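You operate a simulated robot arm through the tools that you are given. There is no shell and no other tool.

You run a simulated robot arm. Do the job below in one go: nothing can be reset, and whatever is moved stays where it is left.

## Task
Roll the cream dough ball out into a thin round flatbread.
Fine: middle of the footed board; press it down to a thick cake with the masher first; masher and roller back. Set down upright: wooden masher.

Only the result counts: the job must be done as asked and must still hold three seconds after the hand-in. Knocking over, shifting, dropping, spilling or breaking anything else fails it.

## Robot
A 6-joint arm with a two-finger parallel gripper, fixed in place. Base frame: the origin is on the floor under the middle of its stand, x ahead of it, y to its left, z up. Units: m, degrees, N and s.
With the tool pointing down near the work surface it reaches from about 0.32 to 0.8 m from the base axis. Its first joint turns from -166.0 to 166.0 degrees. Payload 3.43 kg.
The TCP is the grasp point between the finger pads, 0.034 m short of the fingertips. In the tool frame z runs along the fingers and y along their closing line. The gripper opens to 0.128 m. The fingers are 0.024 m wide and 0.012 m thick; the gripper's body (0.048 by 0.13 m) begins 0.096 m behind the TCP.
Orientation is told as [roll, pitch, yaw] about the base's x, y, z axes, in that order, counted from this pose: with the fingers straight down and closing along the base's y, the tool's x points along the base's -x, its y along +y and its z along -z.

## Interface
- The arm moves only by the tool step_arm. Its argument "motion" is a list of rows, each an object (a shift or turn left out is 0, a gripper value left out holds the last) with "hand": the gripper command, from -1 (shut) to 1 (fully open), values between in proportion; "xyz": the shift along the tool's x, y, z in units of 300 mm (1.0 is 300 mm), a list of three; "turn": the turn, a rotation vector about the tool's x, y, z in units of 120 degrees (1.0 is 120 degrees), a list of three. In form: [{"hand": hand, "xyz": [tx, ty, tz], "turn": [rx, ry, rz]}, ...]. A call has 1 to 20 rows; each row is the pose to reach, as a shift and turn from the pose commanded when the call began, along the tool's axes at that moment. A call with a number of a shift or a turn outside -1 to 1 is refused whole. A row lasts 0.2 s, in which the tool goes at most 0.05 m and 8.6 degrees; a call with a longer step from one row to the next is refused whole, and so is a gripper value outside its range. Where a pose cannot be reached the arm comes as near as it can. A force on the tool above 40 N (or 10 N above the force at the start of the call, whichever is more), or a blocked arm, ends the call early, and 0.2 s more pass. Each finger travels about 0.045 m/s and halts on what it meets, pressing with about 32 N; the grip force reading is that of the motor and also rises with nothing between the fingers. The clock runs only during rows and for 0.2 s after the last one: add rows that repeat a pose to give the fingers time. The reply holds the time, the measured pose of the TCP, the force on the tool along the base axes, the opening and the grip force, in the units named above and with some noise, with the torque about the TCP (base axes, N m) and any sound that the robot's microphone picked up, and new pictures: "views" is both (left out), scene, wrist or none.
- Cameras (640 x 400 px; columns grow to the right, rows downward): "scene" is fixed at [0.2037, 0.5107, 1.6151]; the picture's right is [-0.67, -0.75, 0.00], its down [-0.62, 0.55, -0.55] and it looks along [0.41, -0.37, -0.83] (base axes); focal length 319 px, centre (320, 200). "wrist" rides on the gripper at [0.076, -0.011, -0.16] in the tool frame; the picture's right is [0.15, 0.99, 0.00], its down [-0.88, 0.13, -0.46] and it looks along [-0.45, 0.07, 0.89] (tool axes); focal length 234 px, centre (320, 200). There is no depth. A picture from a camera that has moved, and an enlarged one, comes with that camera's place and axes in the base frame and with its lens. The place of the scene camera against the robot may be out by one fixed shift of up to 0.025 m in any direction.
- close_up(camera, box): a new picture of the part [left, top, right, bottom] of that camera's present view, enlarged. The clock stands still meanwhile.
- close_job(): hands the job in; it is judged then, once.

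Places have to be worked out from the pictures, the camera data and where the tool is seen. Open the gripper and draw the arm clear of the work before you hand the job in, unless the task says otherwise.

The tools are called after "Call:" as name(argument=value, ...) on one line, values as JSON. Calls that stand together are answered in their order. step_arm: Moves the arm, as the interface text tells. Its arguments: {"type":"object","properties":{"motion":{"type":"array","items":{"type":"object","properties":{"hand":{"type":"number"},"xyz":{"type":"array","items":{"type":"number"}},"turn":{"type":"array","items":{"type":"number"}}}}},"views":{"type":"string","enum":["both","scene","wrist","none"]}},"required":["motion"]} The other tools are called the same way: close_up (camera, box) takes an enlarged picture of a part of a camera's view; close_job () hands the job in.

At the start:

```text
time_s: 0.0
tcp_pos: [0.3702, 0.0845, 1.2759]
tcp_rot: [0.0, -0.1, 0.1]
force: [-0.7, -1.3, -0.4]
ft_torque: [0.01, 0.01, -0.01]
finger_gap: 0.1283
gripper_force: 0.1
```

scene: 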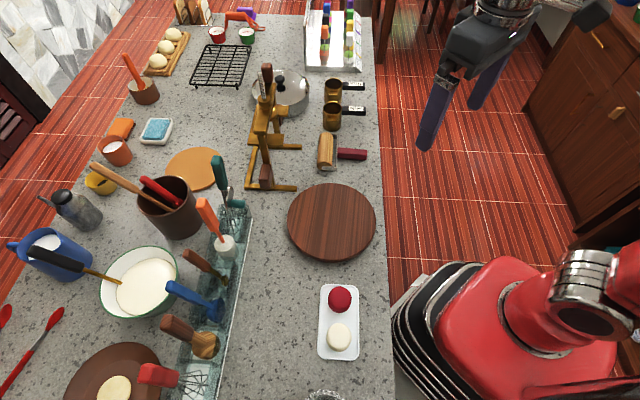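
wrist: 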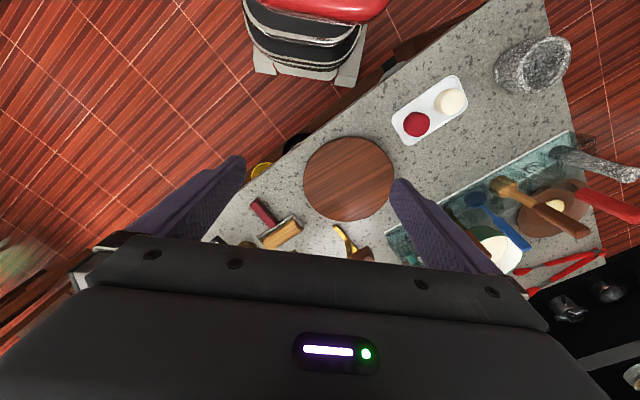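

I'll begin by inspecting the scene in enlarged pictures, to identify the dough ball, the board, the masher and the roller.

Call:
close_up(camera="scene", box=[80, 180, 260, 400])

Call:
close_up(camera="scene", box=[260, 160, 420, 400])

Call:
close_up(camera="scene", box=[220, 50, 400, 200])

Call:
close_up(camera="wrist", box=[380, 30, 640, 330])

```text
1.82 times, centred on (170, 290) of scene
camera zoom: at [0.2037, 0.5107, 1.6151], right [-0.67, -0.75, 0.0], down [-0.62, 0.55, -0.55], along [0.41, -0.37, -0.83], focal length 580 px, centre (593, 36)
```

zoom: 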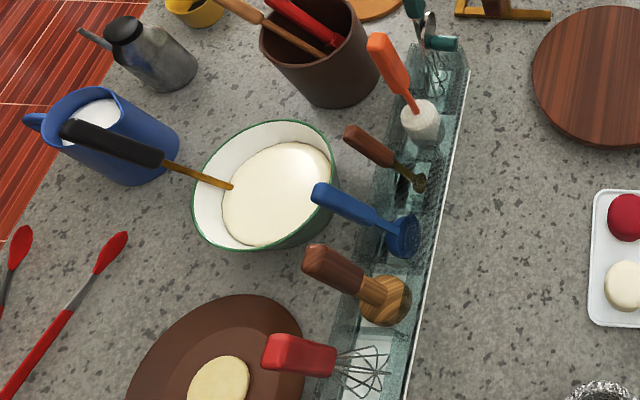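

```text
1.67 times, centred on (340, 280) of scene
camera zoom: at [0.2037, 0.5107, 1.6151], right [-0.67, -0.75, 0.0], down [-0.62, 0.55, -0.55], along [0.41, -0.37, -0.83], focal length 531 px, centre (287, 67)
```

zoom: 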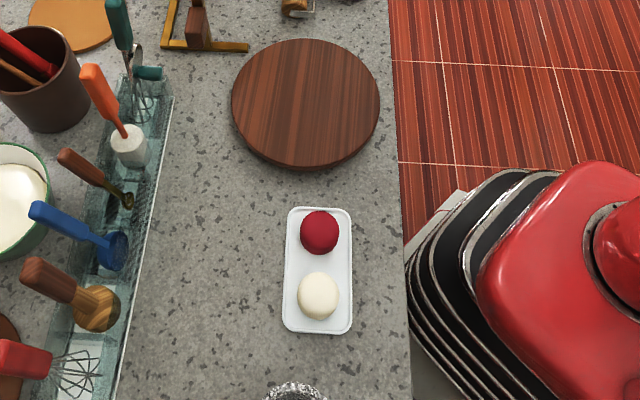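

```text
2.67 times, centred on (310, 125) of scene
camera zoom: at [0.2037, 0.5107, 1.6151], right [-0.67, -0.75, 0.0], down [-0.62, 0.55, -0.55], along [0.41, -0.37, -0.83], focal length 850 px, centre (347, 400)
```

zoom: 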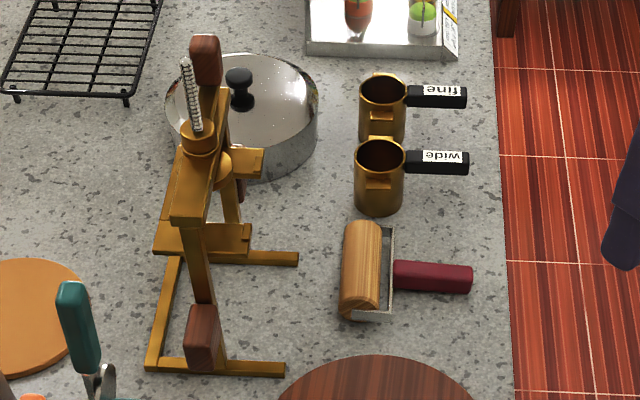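

```text
1.33 times, centred on (510, 180) of wrist
camera zoom: at [0.2934, 0.0743, 1.4364], right [-0.15, 0.99, 0.0], down [0.88, 0.13, 0.46], along [0.45, 0.07, -0.89], focal length 312 px, centre (67, 227)
```

zoom: 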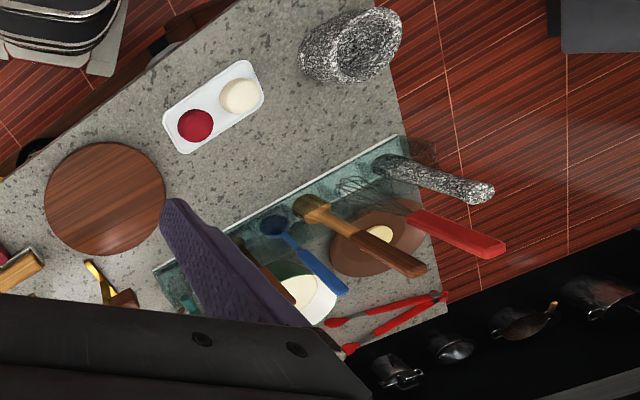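

The wooden masher seems to stand upright in the teal tray, near [0.47, 0.62]. The roller lies near [0.70, 0.03], the cream dough near [0.28, 0.38], and the dark round board near [0.51, 0.19] with its top at about 0.845. I'll lower the arm over the middle of the counter to get better wrist views.

Call:
step_arm(motion=[{"hand": 1, "xyz": [-0.044, 0.12, 0.07]}, {"xyz": [-0.089, 0.239, 0.14]}, {"xyz": [-0.133, 0.358, 0.21]}, {"xyz": [-0.178, 0.478, 0.28]}, {"xyz": [-0.222, 0.597, 0.35]}, {"xyz": [-0.267, 0.717, 0.42]}, {"xyz": [-0.267, 0.717, 0.42]}], views="both")

```text
time_s: 1.6
tcp_pos: [0.4504, 0.2984, 1.1495]
tcp_rot: [0.0, -0.2, 0.1]
force: [-0.3, 0.0, 0.6]
ft_torque: [-0.02, 0.01, -0.02]
finger_gap: 0.1279
gripper_force: 0.0
camera wrist: at [0.3739, 0.289, 1.3107], right [-0.15, 0.99, 0.0], down [0.88, 0.13, 0.46], along [0.45, 0.07, -0.89], focal length 234 px, centre (320, 200)
```

scene: 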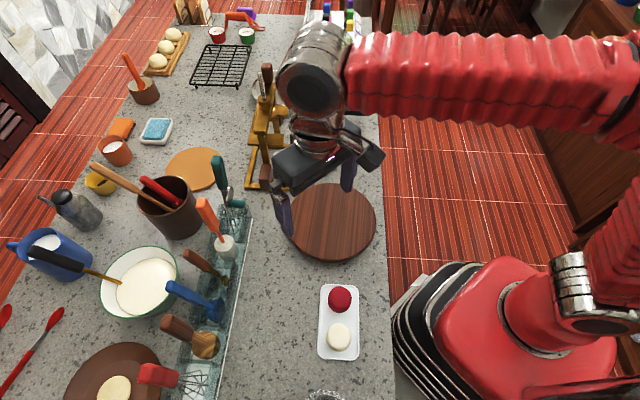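
wrist: 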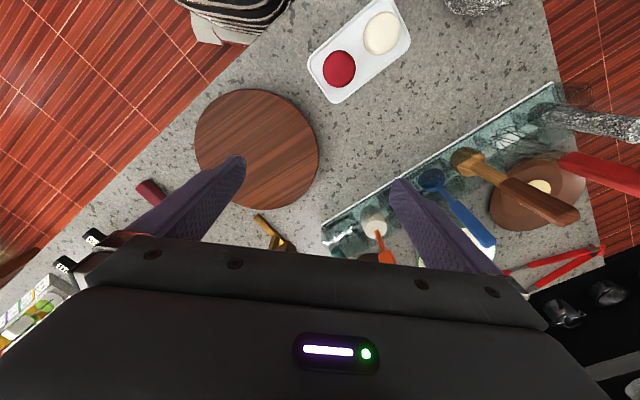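

The tray and tools are in the wrist view now. I'll enlarge the masher/tray area and the dough/board area.

Call:
close_up(camera="wrist", box=[400, 70, 620, 250])

Call:
close_up(camera="wrist", box=[180, 0, 440, 220])

Call:
close_up(camera="scene", box=[130, 240, 270, 400])

```text
2.22 times, centred on (510, 160) of wrist
camera zoom: at [0.3739, 0.289, 1.3107], right [-0.15, 0.99, 0.0], down [0.88, 0.13, 0.46], along [0.45, 0.07, -0.89], focal length 520 px, centre (-102, 289)
```

zoom: 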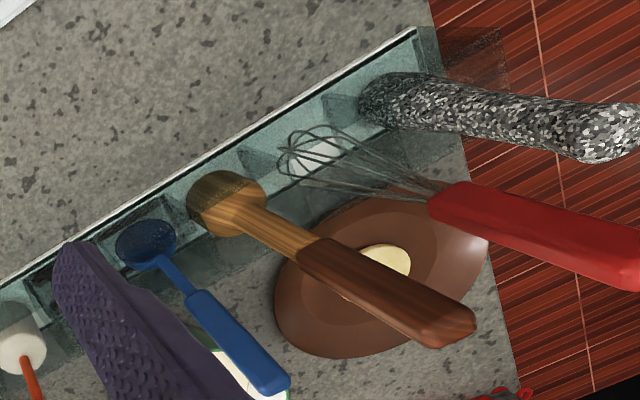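

```text
1.82 times, centred on (310, 110) of wrist
camera zoom: at [0.3739, 0.289, 1.3107], right [-0.15, 0.99, 0.0], down [0.88, 0.13, 0.46], along [0.45, 0.07, -0.89], focal length 426 px, centre (338, 364)
```

zoom: 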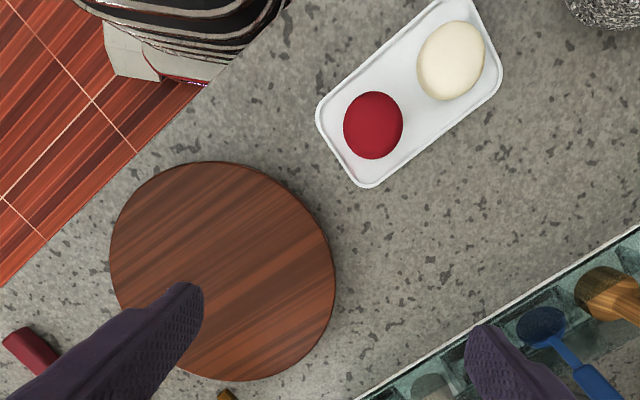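

```text
2.50 times, centred on (200, 320) of scene
camera zoom: at [0.2037, 0.5107, 1.6151], right [-0.67, -0.75, 0.0], down [-0.62, 0.55, -0.55], along [0.41, -0.37, -0.83], focal length 797 px, centre (620, -100)
```

zoom: 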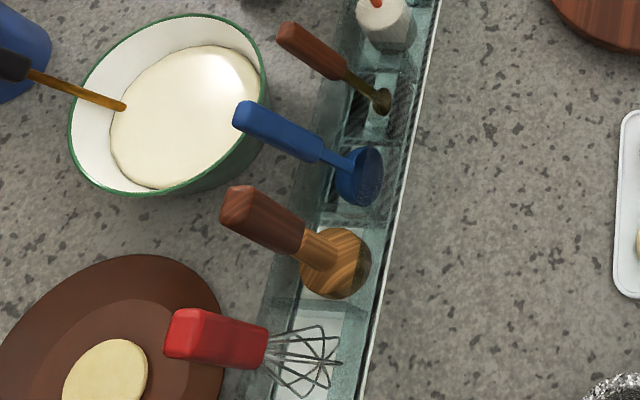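

The tray holds tools standing upright, with the wooden masher at about [0.476, 0.61], its handle spanning z 0.96–1.066. The cream ball is at about [0.29, 0.38] in a small white dish beside the red ball. I'll move above the dish, turning the closing line across it.

Call:
step_arm(motion=[{"hand": 1, "xyz": [0.083, 0.04, 0.083], "turn": [0, 0, 0.0625]}, {"xyz": [0.167, 0.08, 0.167], "turn": [0, 0, 0.125]}, {"xyz": [0.25, 0.12, 0.25], "turn": [0, 0, 0.1875]}, {"xyz": [0.333, 0.16, 0.333], "turn": [0, 0, 0.25]}, {"xyz": [0.417, 0.2, 0.417], "turn": [0, 0, 0.3125]}, {"xyz": [0.5, 0.24, 0.5], "turn": [0, 0, 0.375]}, {"xyz": [0.5, 0.24, 0.5], "turn": [0, 0, 0.375]}], views="both")

```text
time_s: 3.2
tcp_pos: [0.3032, 0.3704, 0.9975]
tcp_rot: [0.1, -0.1, -45.0]
force: [-0.2, -0.3, -0.4]
ft_torque: [0.0, 0.01, -0.01]
finger_gap: 0.1279
gripper_force: 0.0
camera wrist: at [0.2408, 0.4177, 1.1587], right [0.6, 0.8, 0.0], down [0.71, -0.53, 0.46], along [0.37, -0.27, -0.89], focal length 234 px, centre (320, 200)
```

scene: 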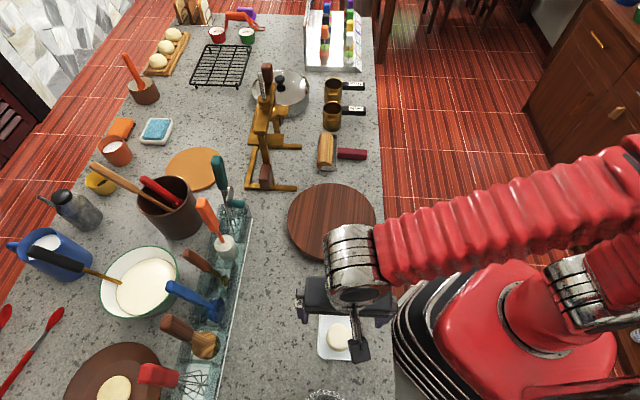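
wrist: 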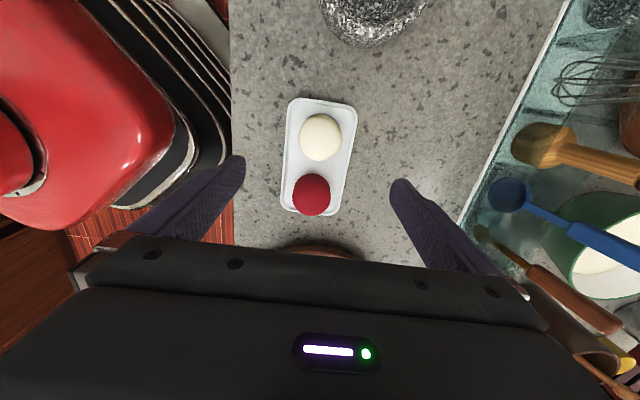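

The wrist view is clear: the cream ball is at about [0.294, 0.378] and roughly 0.055 wide. I'll zoom in on the dish and on the masher tray from here.

Call:
close_up(camera="wrist", box=[250, 80, 400, 240])

Call:
close_up(camera="wrist", box=[460, 60, 640, 260])

```text
2.50 times, centred on (325, 160) of wrist
camera zoom: at [0.2408, 0.4177, 1.1587], right [0.6, 0.8, 0.0], down [0.71, -0.53, 0.46], along [0.37, -0.27, -0.89], focal length 585 px, centre (308, 300)
```

zoom: 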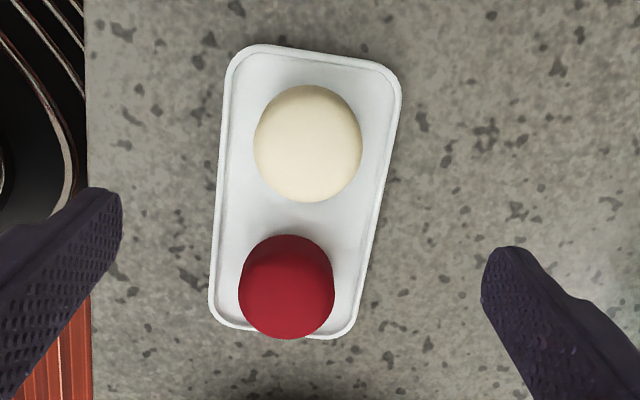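

```text
2.00 times, centred on (550, 160) of wrist
camera zoom: at [0.2408, 0.4177, 1.1587], right [0.6, 0.8, 0.0], down [0.71, -0.53, 0.46], along [0.37, -0.27, -0.89], focal length 468 px, centre (-140, 280)
```

zoom: 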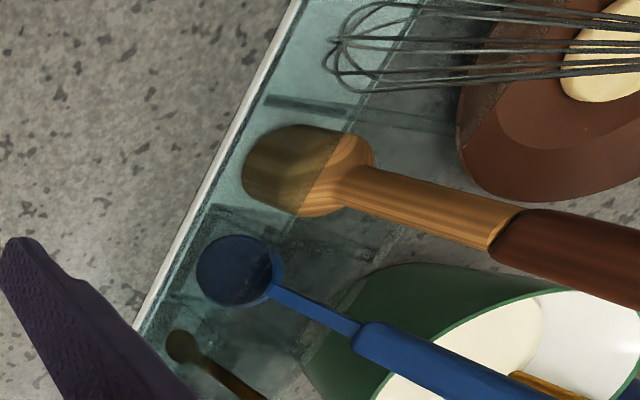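

The ball is centred in a dish about 0.09 wide with a low rim. I'll centre over it with the fingers straddling the dish and go down to 0.90, then check.

Call:
step_arm(motion=[{"hand": 1, "xyz": [0.02, -0.001, 0.08]}, {"xyz": [0.04, -0.002, 0.16]}, {"xyz": [0.04, -0.002, 0.24]}, {"xyz": [0.04, -0.002, 0.325]}, {"xyz": [0.04, -0.002, 0.325]}], views="both")

```text
time_s: 4.4
tcp_pos: [0.292, 0.3784, 0.9026]
tcp_rot: [0.2, -0.2, -44.9]
force: [0.6, 0.3, 0.9]
ft_torque: [0.0, -0.02, -0.02]
finger_gap: 0.128
gripper_force: 0.1
camera wrist: at [0.2293, 0.426, 1.0625], right [0.59, 0.8, 0.0], down [0.71, -0.53, 0.46], along [0.37, -0.27, -0.89], focal length 234 px, centre (320, 200)
```

scene: 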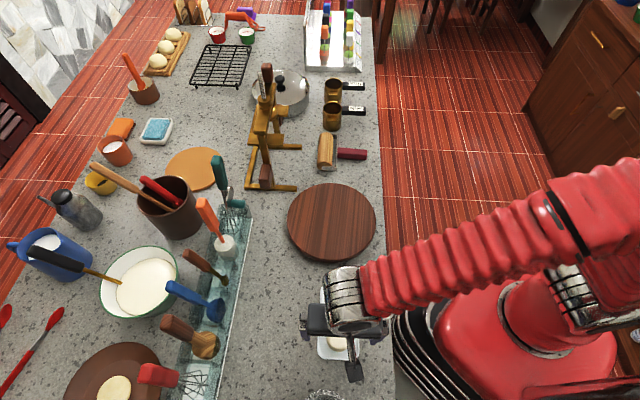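
wrist: 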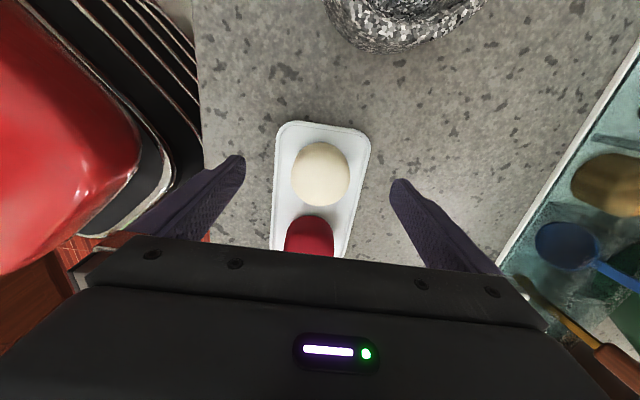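

The tool is centred over the ball (centre about [0.293, 0.379, 0.858]), and the open fingers clear the dish on both sides. I'll descend in small steps to feel the counter, which sets the height reference.

Call:
step_arm(motion=[{"hand": 1, "xyz": [0, 0, 0.06]}, {"xyz": [0, 0, 0.11]}, {"xyz": [0, 0, 0.12]}, {"xyz": [0, 0, 0.13]}, {"xyz": [0, 0, 0.14]}, {"xyz": [0, 0, 0.15]}, {"xyz": [0, 0, 0.16]}, {"xyz": [0, 0, 0.17]}, {"xyz": [0, 0, 0.18]}, {"xyz": [0, 0, 0.19]}, {"xyz": [0, 0, 0.2]}], views="wrist")

```text
time_s: 6.2
tcp_pos: [0.2916, 0.3804, 0.8544]
tcp_rot: [0.3, -0.1, -44.9]
force: [-1.2, -0.1, 0.4]
ft_torque: [-0.03, -0.01, -0.01]
finger_gap: 0.1279
gripper_force: 0.0
stopped in row 9: the force on the tool passed its limit at 52 N (the readings are from after the stop); the commanded pose is now the measured one
camera wrist: at [0.2297, 0.4279, 1.0149], right [0.59, 0.8, 0.0], down [0.71, -0.53, 0.46], along [0.37, -0.27, -0.89], focal length 234 px, centre (320, 200)
```

wrist: 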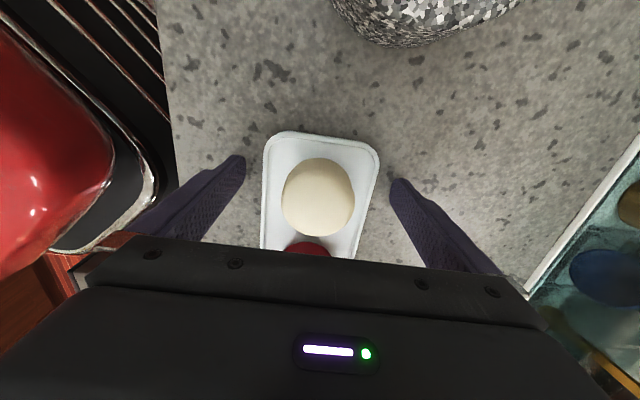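

The counter surface is at z ≈ 0.820 (fingertips touched at TCP 0.854). I'll rise above the dish rim to 0.870 and close gently on the ball.

Call:
step_arm(motion=[{"hand": 1, "xyz": [0, 0, -0.03]}, {"xyz": [0, 0, -0.052]}, {"hand": 0.4, "xyz": [0, 0, -0.052]}, {"hand": 0.1, "xyz": [0, 0, -0.052]}, {"hand": -0.05, "xyz": [0, 0, -0.052]}, {"hand": -0.15, "xyz": [0, 0, -0.052]}, {"hand": -0.25, "xyz": [0, 0, -0.052]}, {"hand": -0.25, "xyz": [0, 0, -0.052]}, {"hand": -0.25, "xyz": [0, 0, -0.052]}], views="both")

```text
time_s: 8.2
tcp_pos: [0.2913, 0.3811, 0.8679]
tcp_rot: [0.2, -0.2, -44.9]
force: [-0.1, 0.4, 1.2]
ft_torque: [-0.07, 0.01, 0.0]
finger_gap: 0.0527
gripper_force: 32.0
camera wrist: at [0.2291, 0.428, 1.0295], right [0.59, 0.8, 0.0], down [0.71, -0.53, 0.46], along [0.37, -0.27, -0.89], focal length 234 px, centre (320, 200)
```

scene: 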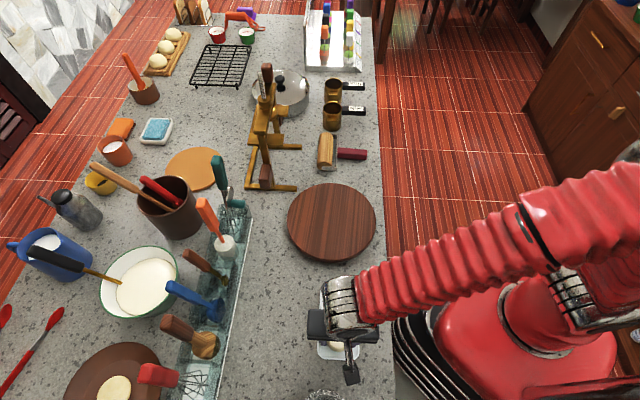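
wrist: 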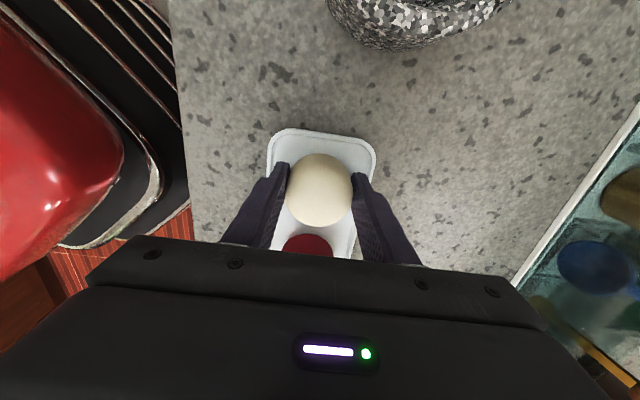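

The ball is gripped at 0.0527 gap. I'll lift it straight up and check.

Call:
step_arm(motion=[{"hand": -0.25, "xyz": [0, 0, -0.03]}, {"xyz": [0, 0, -0.08]}, {"xyz": [0, 0, -0.16]}, {"xyz": [0, 0, -0.26]}, {"xyz": [0, 0, -0.36]}, {"xyz": [0, 0, -0.44]}, {"xyz": [0, 0, -0.44]}], views="both")

```text
time_s: 9.8
tcp_pos: [0.2895, 0.3803, 1.0021]
tcp_rot: [0.2, -0.1, -44.9]
force: [-0.5, 0.0, -1.3]
ft_torque: [-0.01, 0.0, -0.02]
finger_gap: 0.0526
gripper_force: 32.2
camera wrist: at [0.2289, 0.4284, 1.162], right [0.59, 0.8, 0.0], down [0.71, -0.53, 0.46], along [0.37, -0.27, -0.89], focal length 234 px, centre (320, 200)
```

scene: 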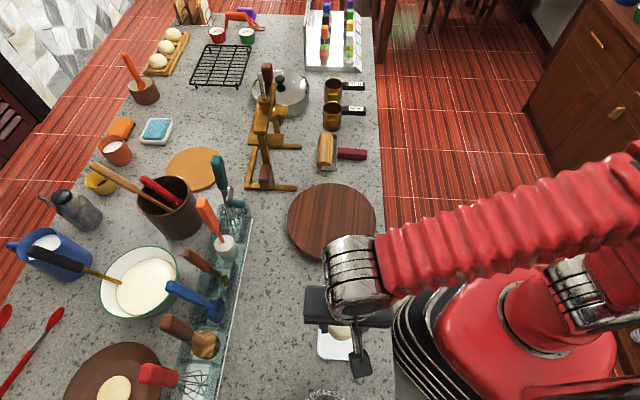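
wrist: 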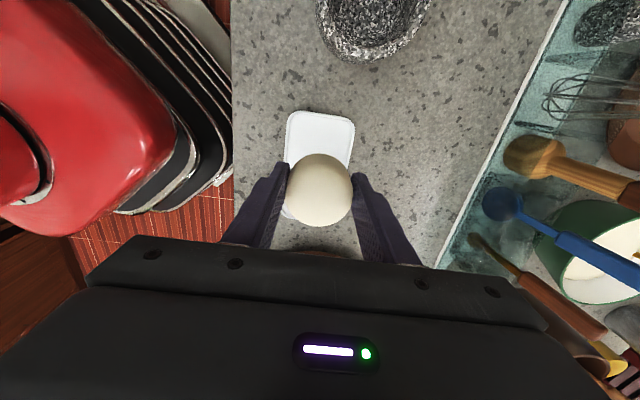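

The ball is held well. Now I'll carry it high over to the dark round board (centre about [0.513, 0.184]), turning back to yaw 0.

Call:
step_arm(motion=[{"hand": -0.25, "xyz": [-0.124, 0.018, -0.0325], "turn": [0, 0, -0.047]}, {"xyz": [-0.248, 0.0355, -0.065], "turn": [0, 0, -0.094]}, {"xyz": [-0.372, 0.053, -0.0975], "turn": [0, 0, -0.141]}, {"xyz": [-0.496, 0.071, -0.13], "turn": [0, 0, -0.1875]}, {"xyz": [-0.62, 0.089, -0.1625], "turn": [0, 0, -0.234]}, {"xyz": [-0.744, 0.1065, -0.195], "turn": [0, 0, -0.281]}, {"xyz": [-0.868, 0.124, -0.2275], "turn": [0, 0, -0.328]}, {"xyz": [-0.992, 0.142, -0.26], "turn": [0, 0, -0.375]}, {"xyz": [-0.992, 0.142, -0.26], "turn": [0, 0, -0.375]}], views="both")

```text
time_s: 11.8
tcp_pos: [0.5274, 0.2009, 1.0811]
tcp_rot: [0.1, -0.2, 0.1]
force: [-0.8, -0.4, -1.1]
ft_torque: [0.02, 0.01, -0.03]
finger_gap: 0.0527
gripper_force: 31.9
camera wrist: at [0.4516, 0.1919, 1.2406], right [-0.15, 0.99, 0.0], down [0.88, 0.13, 0.46], along [0.45, 0.07, -0.89], focal length 234 px, centre (320, 200)
```

scene: 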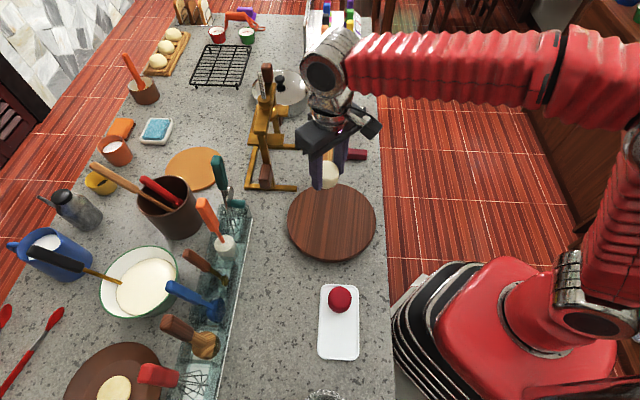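
wrist: 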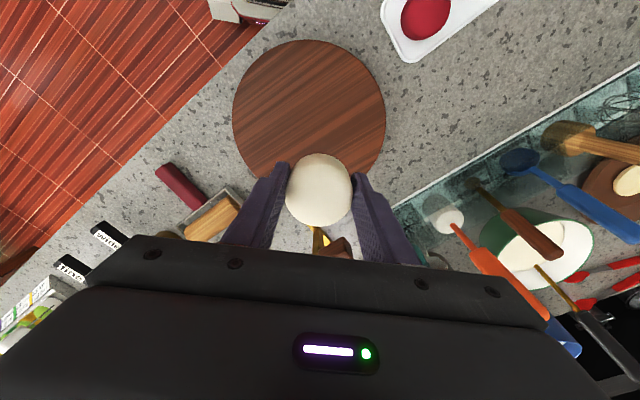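

Call:
close_up(camera="wrist", box=[210, 20, 410, 220])

Call:
close_up(camera="scene", box=[270, 130, 400, 280])

```text
2.00 times, centred on (310, 120) of wrist
camera zoom: at [0.4516, 0.1919, 1.2406], right [-0.15, 0.99, 0.0], down [0.88, 0.13, 0.46], along [0.45, 0.07, -0.89], focal length 468 px, centre (340, 360)
```

zoom: 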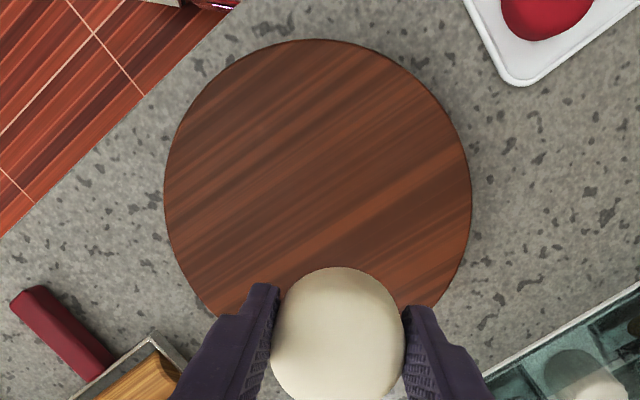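

```text
2.67 times, centred on (335, 205) of scene
camera zoom: at [0.2037, 0.5107, 1.6151], right [-0.67, -0.75, 0.0], down [-0.62, 0.55, -0.55], along [0.41, -0.37, -0.83], focal length 850 px, centre (280, 187)
```

zoom: 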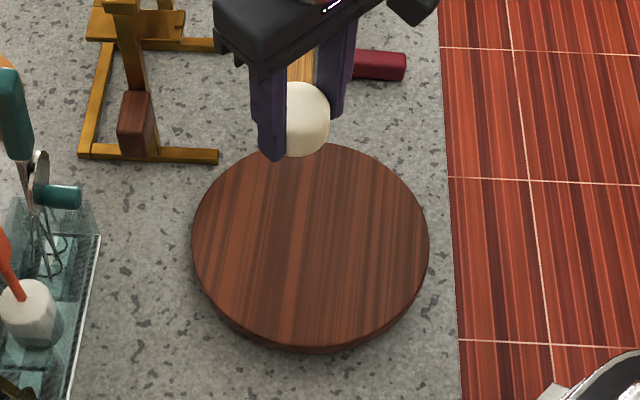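

The dark board looks footed (it sits raised with an overhanging rim). A circle fit gives a centre of about [0.527, 0.187] and radius 0.124. I'll align over it and lower to about 0.93.

Call:
step_arm(motion=[{"hand": -0.25, "xyz": [0.003, -0.025, 0.12]}, {"xyz": [0.005, -0.047, 0.24]}, {"xyz": [0.005, -0.047, 0.36]}, {"xyz": [0.005, -0.047, 0.44]}, {"xyz": [0.005, -0.047, 0.5]}, {"xyz": [0.005, -0.047, 0.5]}], views="both")

```text
time_s: 13.2
tcp_pos: [0.5282, 0.1868, 0.9299]
tcp_rot: [0.1, -0.3, 0.1]
force: [0.7, -0.1, -1.0]
ft_torque: [0.02, -0.06, 0.01]
finger_gap: 0.0529
gripper_force: 32.3
camera wrist: at [0.4524, 0.1778, 1.0899], right [-0.15, 0.99, 0.0], down [0.88, 0.13, 0.46], along [0.45, 0.07, -0.89], focal length 234 px, centre (320, 200)
```

scene: 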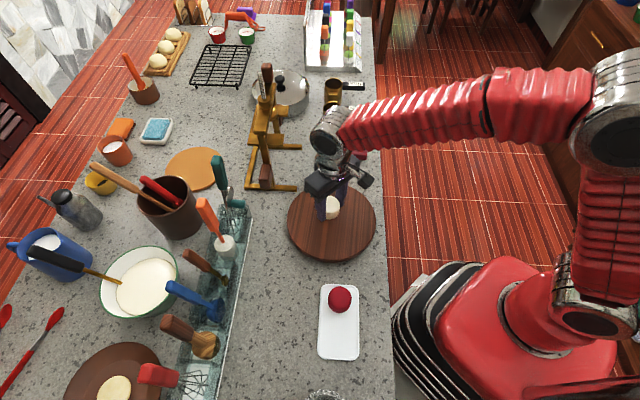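
wrist: 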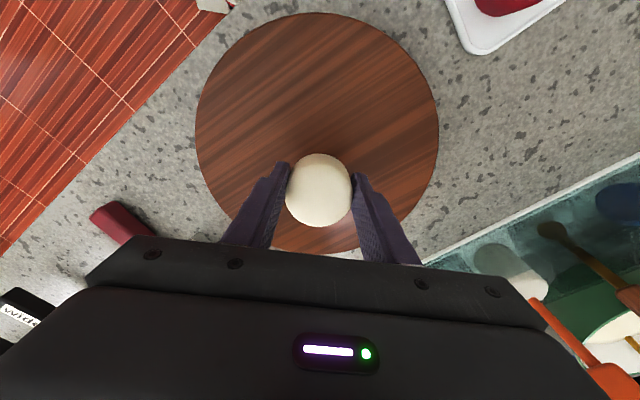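

The updated fit puts the board centre at [0.526, 0.188] and its top at about 0.858. I'll nudge −3 mm in x and lower slowly toward contact, stopping short of a hard push.

Call:
step_arm(motion=[{"hand": -0.25, "xyz": [0.012, 0.003, 0.03]}, {"xyz": [0.012, 0.003, 0.06]}, {"xyz": [0.012, 0.003, 0.07]}, {"xyz": [0.012, 0.003, 0.08]}, {"xyz": [0.012, 0.003, 0.08]}], views="scene")

Call:
close_up(camera="scene", box=[280, 170, 390, 270])

```text
time_s: 14.4
tcp_pos: [0.5277, 0.1852, 0.9062]
tcp_rot: [0.3, -0.2, 0.1]
force: [-0.4, -0.5, -0.5]
ft_torque: [0.0, 0.02, 0.02]
finger_gap: 0.0529
gripper_force: 32.0
```

scene: 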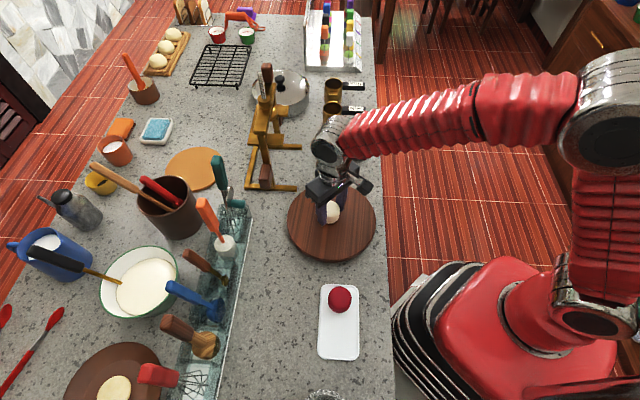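

```text
4.00 times, centred on (335, 220) of scene
camera zoom: at [0.2037, 0.5107, 1.6151], right [-0.67, -0.75, 0.0], down [-0.62, 0.55, -0.55], along [0.41, -0.37, -0.83], focal length 1275 px, centre (260, 120)
```

zoom: 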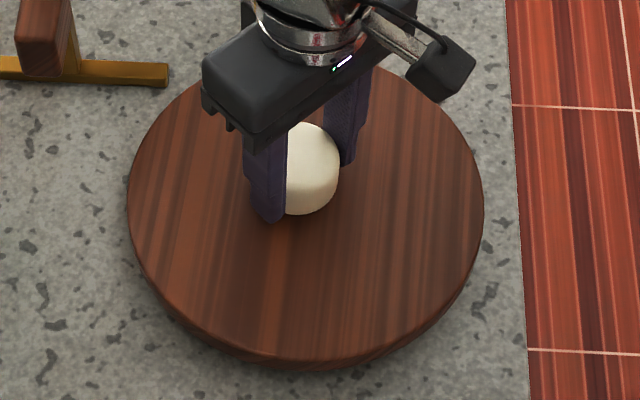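

No contact force yet at TCP 0.906. I'll keep lowering in 1.5 mm steps and watch the force.

Call:
step_arm(motion=[{"hand": -0.25, "xyz": [0.005, 0.0, 0.005]}, {"xyz": [0.005, 0.0, 0.01]}, {"xyz": [0.005, 0.0, 0.015]}, {"xyz": [0.005, 0.0, 0.02]}], views="none")

```text
time_s: 15.4
tcp_pos: [0.5268, 0.1858, 0.903]
tcp_rot: [0.1, -0.2, 0.0]
force: [-8.1, -4.8, 28.4]
ft_torque: [-0.22, 0.42, -0.04]
finger_gap: 0.0527
gripper_force: 32.3
```

The ball is on the board (28 N at TCP 0.903). I'll ease up 1 mm, open the fingers, and rise clear.

Call:
step_arm(motion=[{"hand": -0.25, "xyz": [0, 0, -0.004]}, {"hand": 0.0, "xyz": [0, 0, -0.004]}, {"hand": 0.3, "xyz": [0, 0, -0.004]}, {"hand": 0.5, "xyz": [0, 0, -0.004]}, {"hand": 0.5, "xyz": [0, 0, -0.004]}, {"hand": 0.5, "xyz": [0, 0, -0.04]}, {"hand": 0.5, "xyz": [0, 0, -0.15]}, {"hand": 0.5, "xyz": [0, 0, -0.3]}, {"hand": 0.5, "xyz": [0, 0, -0.45]}, {"hand": 0.5, "xyz": [0, 0, -0.6]}, {"hand": 0.5, "xyz": [0, 0, -0.6]}], views="both")

Call:
close_up(camera="wrist", box=[200, 20, 430, 220])

Call:
close_up(camera="scene", box=[280, 170, 390, 270])

```text
time_s: 17.8
tcp_pos: [0.5255, 0.1858, 1.0801]
tcp_rot: [0.1, -0.2, 0.1]
force: [0.0, -0.5, -0.1]
ft_torque: [0.02, -0.01, 0.01]
finger_gap: 0.0961
gripper_force: 0.1
camera wrist: at [0.4486, 0.1768, 1.2405], right [-0.15, 0.99, 0.0], down [0.88, 0.13, 0.46], along [0.45, 0.07, -0.89], focal length 234 px, centre (320, 200)
```

scene: 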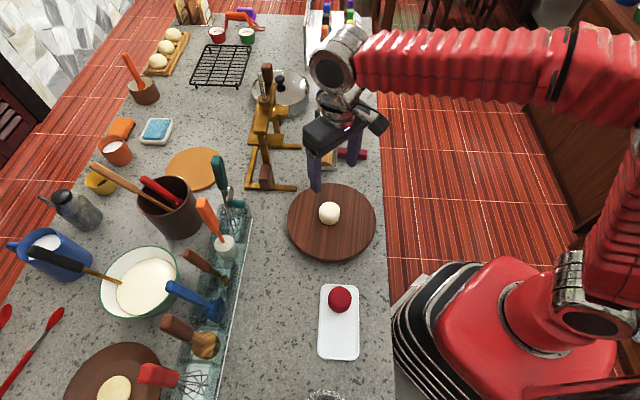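
wrist: 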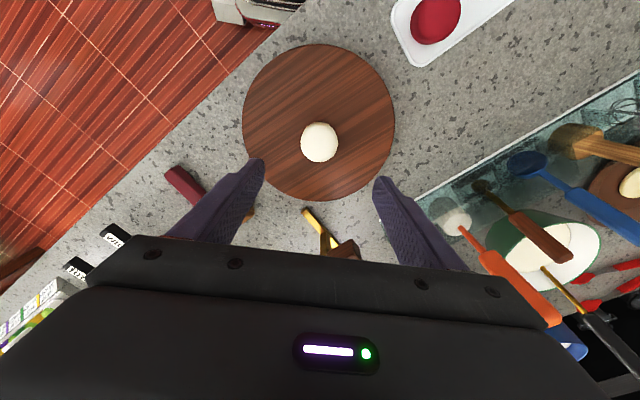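

```text
2.00 times, centred on (315, 120) of wrist
camera zoom: at [0.4486, 0.1768, 1.2405], right [-0.15, 0.99, 0.0], down [0.88, 0.13, 0.46], along [0.45, 0.07, -0.89], focal length 468 px, centre (330, 360)
```

zoom: 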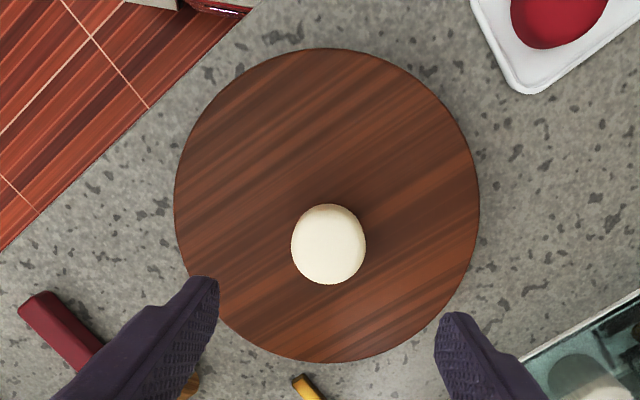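

```text
4.00 times, centred on (335, 220) of scene
camera zoom: at [0.2037, 0.5107, 1.6151], right [-0.67, -0.75, 0.0], down [-0.62, 0.55, -0.55], along [0.41, -0.37, -0.83], focal length 1275 px, centre (260, 120)
```

zoom: 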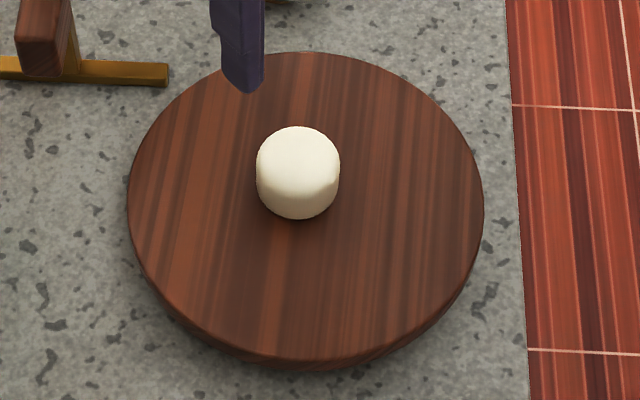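

The dough (a barrel-shaped lump) sits about 7 mm beyond the board centre in +x. I'll re-grip it, lift a few mm, shift 6.5 mm back, and set it down again.

Call:
step_arm(motion=[{"hand": 0.5, "xyz": [0, 0, 0.15]}, {"hand": 0.5, "xyz": [0, 0, 0.3]}, {"hand": 0.5, "xyz": [0, 0, 0.45]}, {"hand": 0.5, "xyz": [0, 0, 0.55]}, {"hand": 0.5, "xyz": [0, 0, 0.585]}, {"hand": 0.2, "xyz": [0, 0, 0.585]}, {"hand": -0.1, "xyz": [0, 0, 0.585]}, {"hand": -0.25, "xyz": [0, 0, 0.585]}, {"hand": -0.25, "xyz": [0, 0, 0.585]}, {"hand": -0.25, "xyz": [0, 0, 0.585]}, {"hand": -0.25, "xyz": [0, 0, 0.575]}, {"hand": -0.25, "xyz": [0.01, 0.0, 0.573]}, {"hand": -0.25, "xyz": [0.022, 0.0, 0.573]}, {"hand": -0.25, "xyz": [0.022, 0.0, 0.585]}, {"hand": -0.25, "xyz": [0.022, 0.0, 0.587]}], views="none")

```text
time_s: 21.0
tcp_pos: [0.5188, 0.1877, 0.9052]
tcp_rot: [0.1, -0.4, 0.1]
force: [-4.6, 1.6, 16.2]
ft_torque: [-0.11, 0.2, -0.04]
finger_gap: 0.0528
gripper_force: 31.7
```

It's back on the board with light contact (16 N). I'll release, open wide and rise.

Call:
step_arm(motion=[{"hand": -0.25, "xyz": [0, 0, -0.003]}, {"hand": 0.0, "xyz": [0, 0, -0.003]}, {"hand": 0.3, "xyz": [0, 0, -0.003]}, {"hand": 0.5, "xyz": [0, 0, -0.003]}, {"hand": 0.5, "xyz": [0, 0, -0.003]}, {"hand": 0.6, "xyz": [0, 0, -0.04]}, {"hand": 0.8, "xyz": [0, 0, -0.15]}, {"hand": 1, "xyz": [0, 0, -0.3]}, {"hand": 1, "xyz": [0, 0, -0.45]}, {"hand": 1, "xyz": [0, 0, -0.6]}, {"hand": 1, "xyz": [0, 0, -0.6]}], views="both")

Call:
close_up(camera="wrist", box=[200, 20, 430, 220])

Call:
close_up(camera="scene", box=[280, 170, 390, 270])

```text
time_s: 23.4
tcp_pos: [0.5155, 0.1873, 1.0834]
tcp_rot: [0.1, -0.1, 0.1]
force: [0.5, 0.1, 0.3]
ft_torque: [0.0, 0.01, 0.0]
finger_gap: 0.1277
gripper_force: 0.0
camera wrist: at [0.4386, 0.1772, 1.2437], right [-0.15, 0.99, 0.0], down [0.88, 0.13, 0.46], along [0.45, 0.07, -0.89], focal length 234 px, centre (320, 200)
```

scene: 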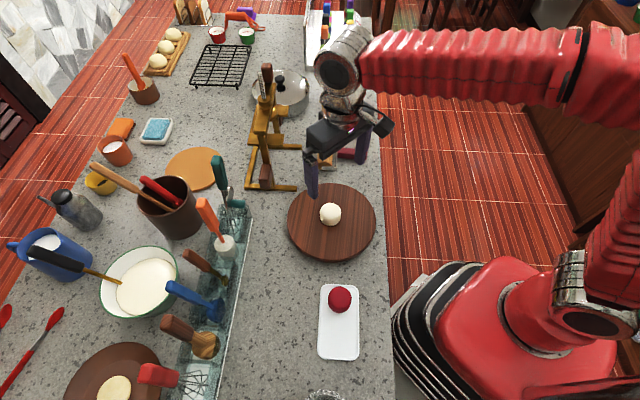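
wrist: 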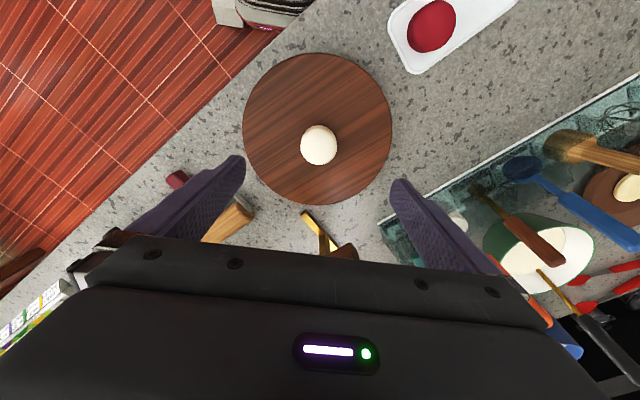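

```text
2.00 times, centred on (315, 120) of wrist
camera zoom: at [0.4386, 0.1772, 1.2437], right [-0.15, 0.99, 0.0], down [0.88, 0.13, 0.46], along [0.45, 0.07, -0.89], focal length 468 px, centre (330, 360)
```

zoom: 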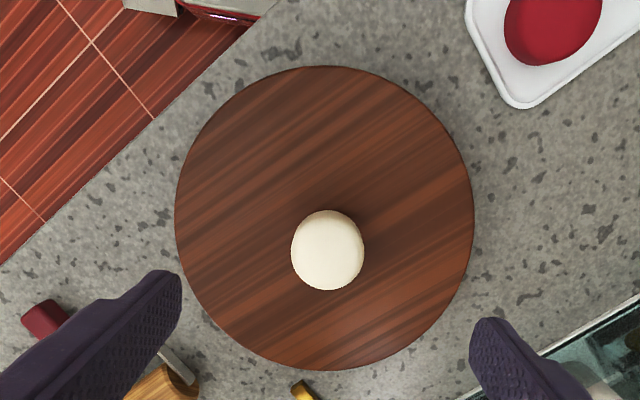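

```text
4.00 times, centred on (335, 220) of scene
camera zoom: at [0.2037, 0.5107, 1.6151], right [-0.67, -0.75, 0.0], down [-0.62, 0.55, -0.55], along [0.41, -0.37, -0.83], focal length 1275 px, centre (260, 120)
```

zoom: 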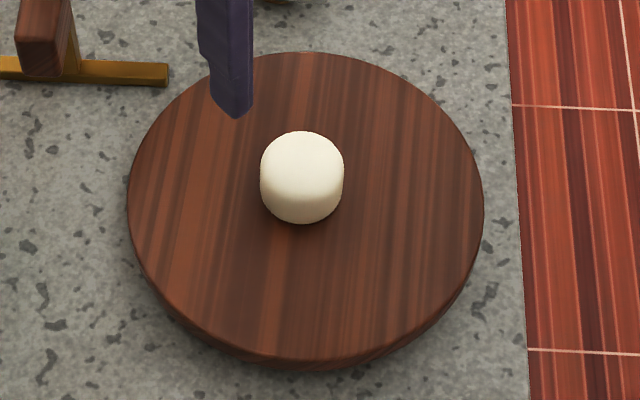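

The dough is now within about 3 mm of the board middle. Next is the masher: I'll go up and over toward the tray, turning to yaw −45 so that the fingers close across the tray and not against neighbouring tools.

Call:
step_arm(motion=[{"hand": 1, "xyz": [0.014, 0.119, -0.056], "turn": [0, 0, 0.0536]}, {"xyz": [0.029, 0.238, -0.111], "turn": [0, 0, 0.107]}, {"xyz": [0.043, 0.357, -0.167], "turn": [0, 0, 0.161]}, {"xyz": [0.057, 0.476, -0.223], "turn": [0, 0, 0.214]}, {"xyz": [0.071, 0.595, -0.279], "turn": [0, 0, 0.268]}, {"xyz": [0.086, 0.714, -0.334], "turn": [0, 0, 0.321]}, {"xyz": [0.1, 0.833, -0.39], "turn": [0, 0, 0.375]}, {"xyz": [0.1, 0.833, -0.39], "turn": [0, 0, 0.375]}], views="both")

```text
time_s: 25.2
tcp_pos: [0.486, 0.4345, 1.2014]
tcp_rot: [0.2, -0.1, -45.1]
force: [0.3, 0.1, -0.6]
ft_torque: [0.0, 0.0, -0.02]
finger_gap: 0.1282
gripper_force: 0.0
camera wrist: at [0.4246, 0.4826, 1.3624], right [0.6, 0.8, 0.0], down [0.71, -0.53, 0.46], along [0.37, -0.27, -0.89], focal length 234 px, centre (320, 200)
```

scene: 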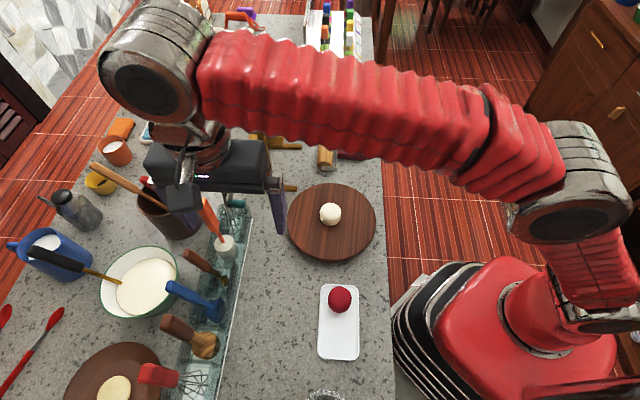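
wrist: 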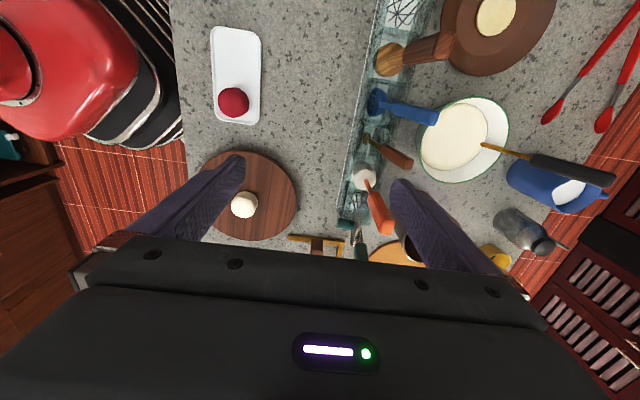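

Call:
close_up(camera="wrist", box=[330, 0, 500, 160])

```text
2.50 times, centred on (415, 80) of wrist
camera zoom: at [0.4246, 0.4826, 1.3624], right [0.6, 0.8, 0.0], down [0.71, -0.53, 0.46], along [0.37, -0.27, -0.89], focal length 585 px, centre (82, 500)
```

zoom: 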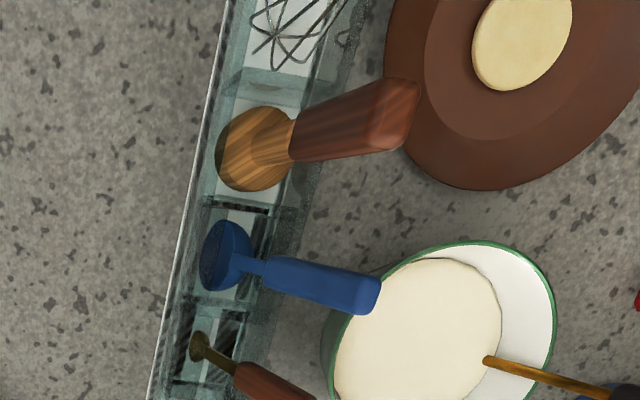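

The masher's axis is at about [0.475, 0.604], with the handle from z ≈ 0.95 to 1.08 and the neighbours about 7 cm away along the tray. I'll hover directly above it and check the alignment.

Call:
step_arm(motion=[{"hand": 1, "xyz": [0.106, 0.094, 0.025]}, {"xyz": [0.2125, 0.187, 0.05]}, {"xyz": [0.319, 0.28, 0.075]}, {"xyz": [0.425, 0.374, 0.1]}, {"xyz": [0.425, 0.374, 0.1]}], views="both")

Call:
close_up(camera="wrist", box=[200, 60, 440, 260])

```text
time_s: 26.4
tcp_pos: [0.4495, 0.5697, 1.1417]
tcp_rot: [0.2, -0.1, -44.8]
force: [-0.3, 0.2, 0.7]
ft_torque: [0.01, 0.0, 0.02]
finger_gap: 0.1281
gripper_force: 0.0
out of reach, approached as far as the arm can: row 2, 3, 4, 5
camera wrist: at [0.3868, 0.6163, 1.3023], right [0.6, 0.8, 0.0], down [0.71, -0.53, 0.46], along [0.37, -0.27, -0.89], focal length 234 px, centre (320, 200)
```

scene: 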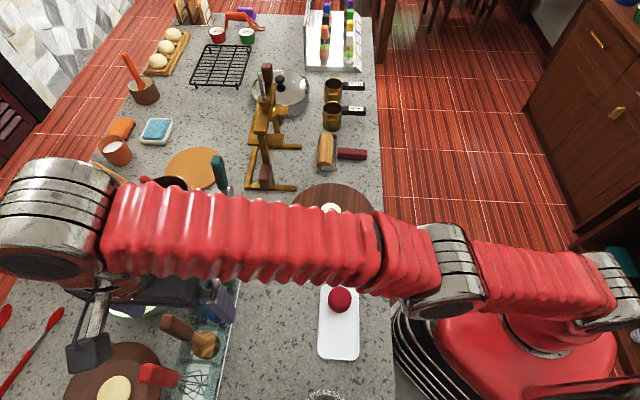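
wrist: 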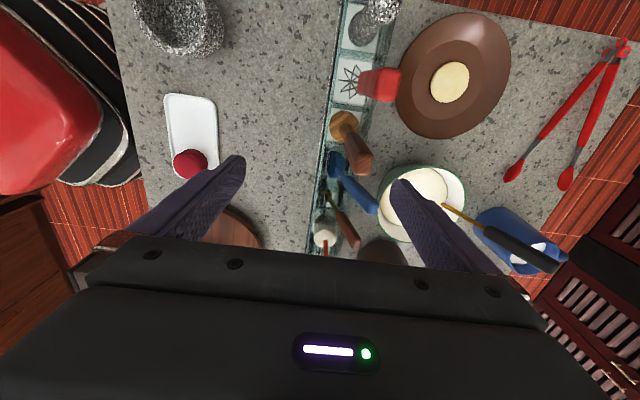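

```text
2.00 times, centred on (320, 160) of wrist
camera zoom: at [0.3868, 0.6163, 1.3023], right [0.6, 0.8, 0.0], down [0.71, -0.53, 0.46], along [0.37, -0.27, -0.89], focal length 468 px, centre (320, 280)
```

zoom: 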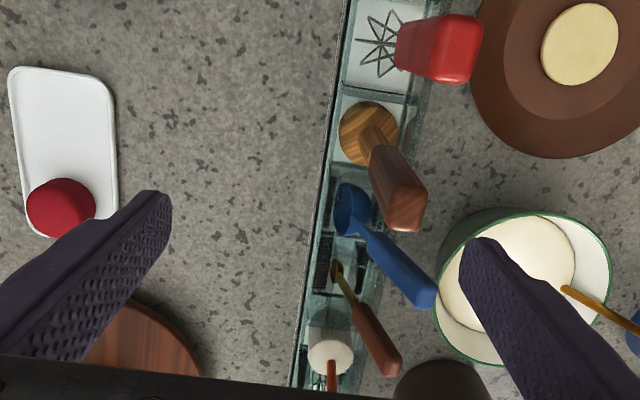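

A vertical tool can't reach high enough over the masher (0.77 m out). I'll approach with the tool tilted outward instead, with the closing line along the tray and a partly closed gap. First I'll back off toward the robot and turn to yaw ≈ +46.

Call:
step_arm(motion=[{"hand": 1, "xyz": [0, -0.15, 0]}, {"xyz": [0, -0.3, 0]}, {"xyz": [0, -0.45, 0], "turn": [0, 0, -0.07]}, {"xyz": [0, -0.6, 0], "turn": [0, 0, -0.14]}, {"xyz": [0, -0.667, 0], "turn": [0, 0, -0.21]}, {"xyz": [0, -0.667, 0], "turn": [0, 0, -0.28]}, {"xyz": [0, -0.667, 0], "turn": [0, 0, -0.35]}, {"xyz": [0, -0.667, 0], "turn": [0, 0, -0.42]}, {"xyz": [0, -0.667, 0], "turn": [0, 0, -0.49]}, {"xyz": [0, -0.667, 0], "turn": [0, 0, -0.56]}, {"xyz": [0, -0.667, 0], "turn": [0, 0, -0.63]}, {"xyz": [0, -0.667, 0], "turn": [0, 0, -0.7]}, {"xyz": [0, -0.667, 0], "turn": [0, 0, -0.761]}, {"xyz": [0, -0.667, 0], "turn": [0, 0, -0.761]}], views="both")

```text
time_s: 29.4
tcp_pos: [0.3042, 0.4281, 1.1404]
tcp_rot: [-0.2, -0.3, 46.5]
force: [-0.6, -0.2, 0.5]
ft_torque: [0.02, 0.01, -0.01]
finger_gap: 0.1282
gripper_force: 0.0
camera wrist: at [0.2605, 0.3671, 1.301], right [-0.82, 0.57, 0.0], down [0.51, 0.73, 0.46], along [0.26, 0.37, -0.89], focal length 234 px, centre (320, 200)
```

scene: 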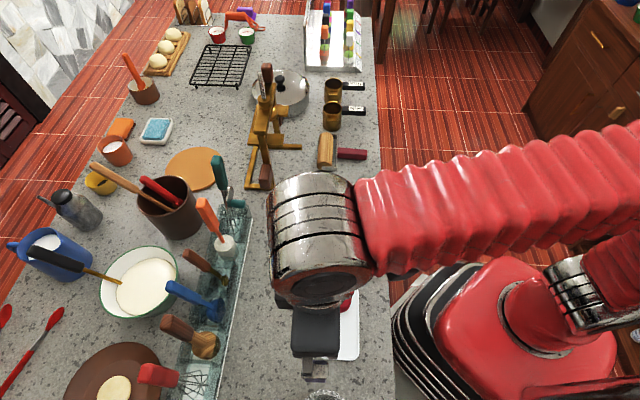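
wrist: 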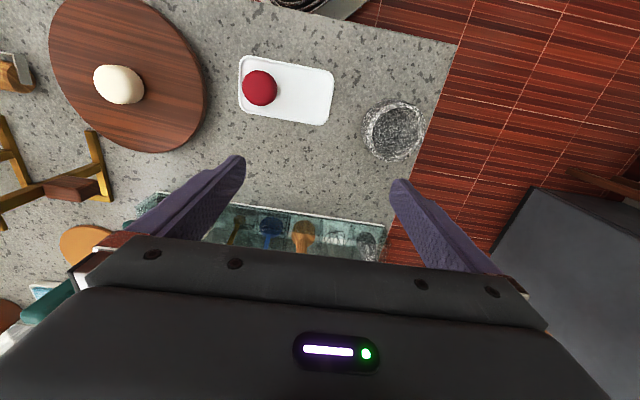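

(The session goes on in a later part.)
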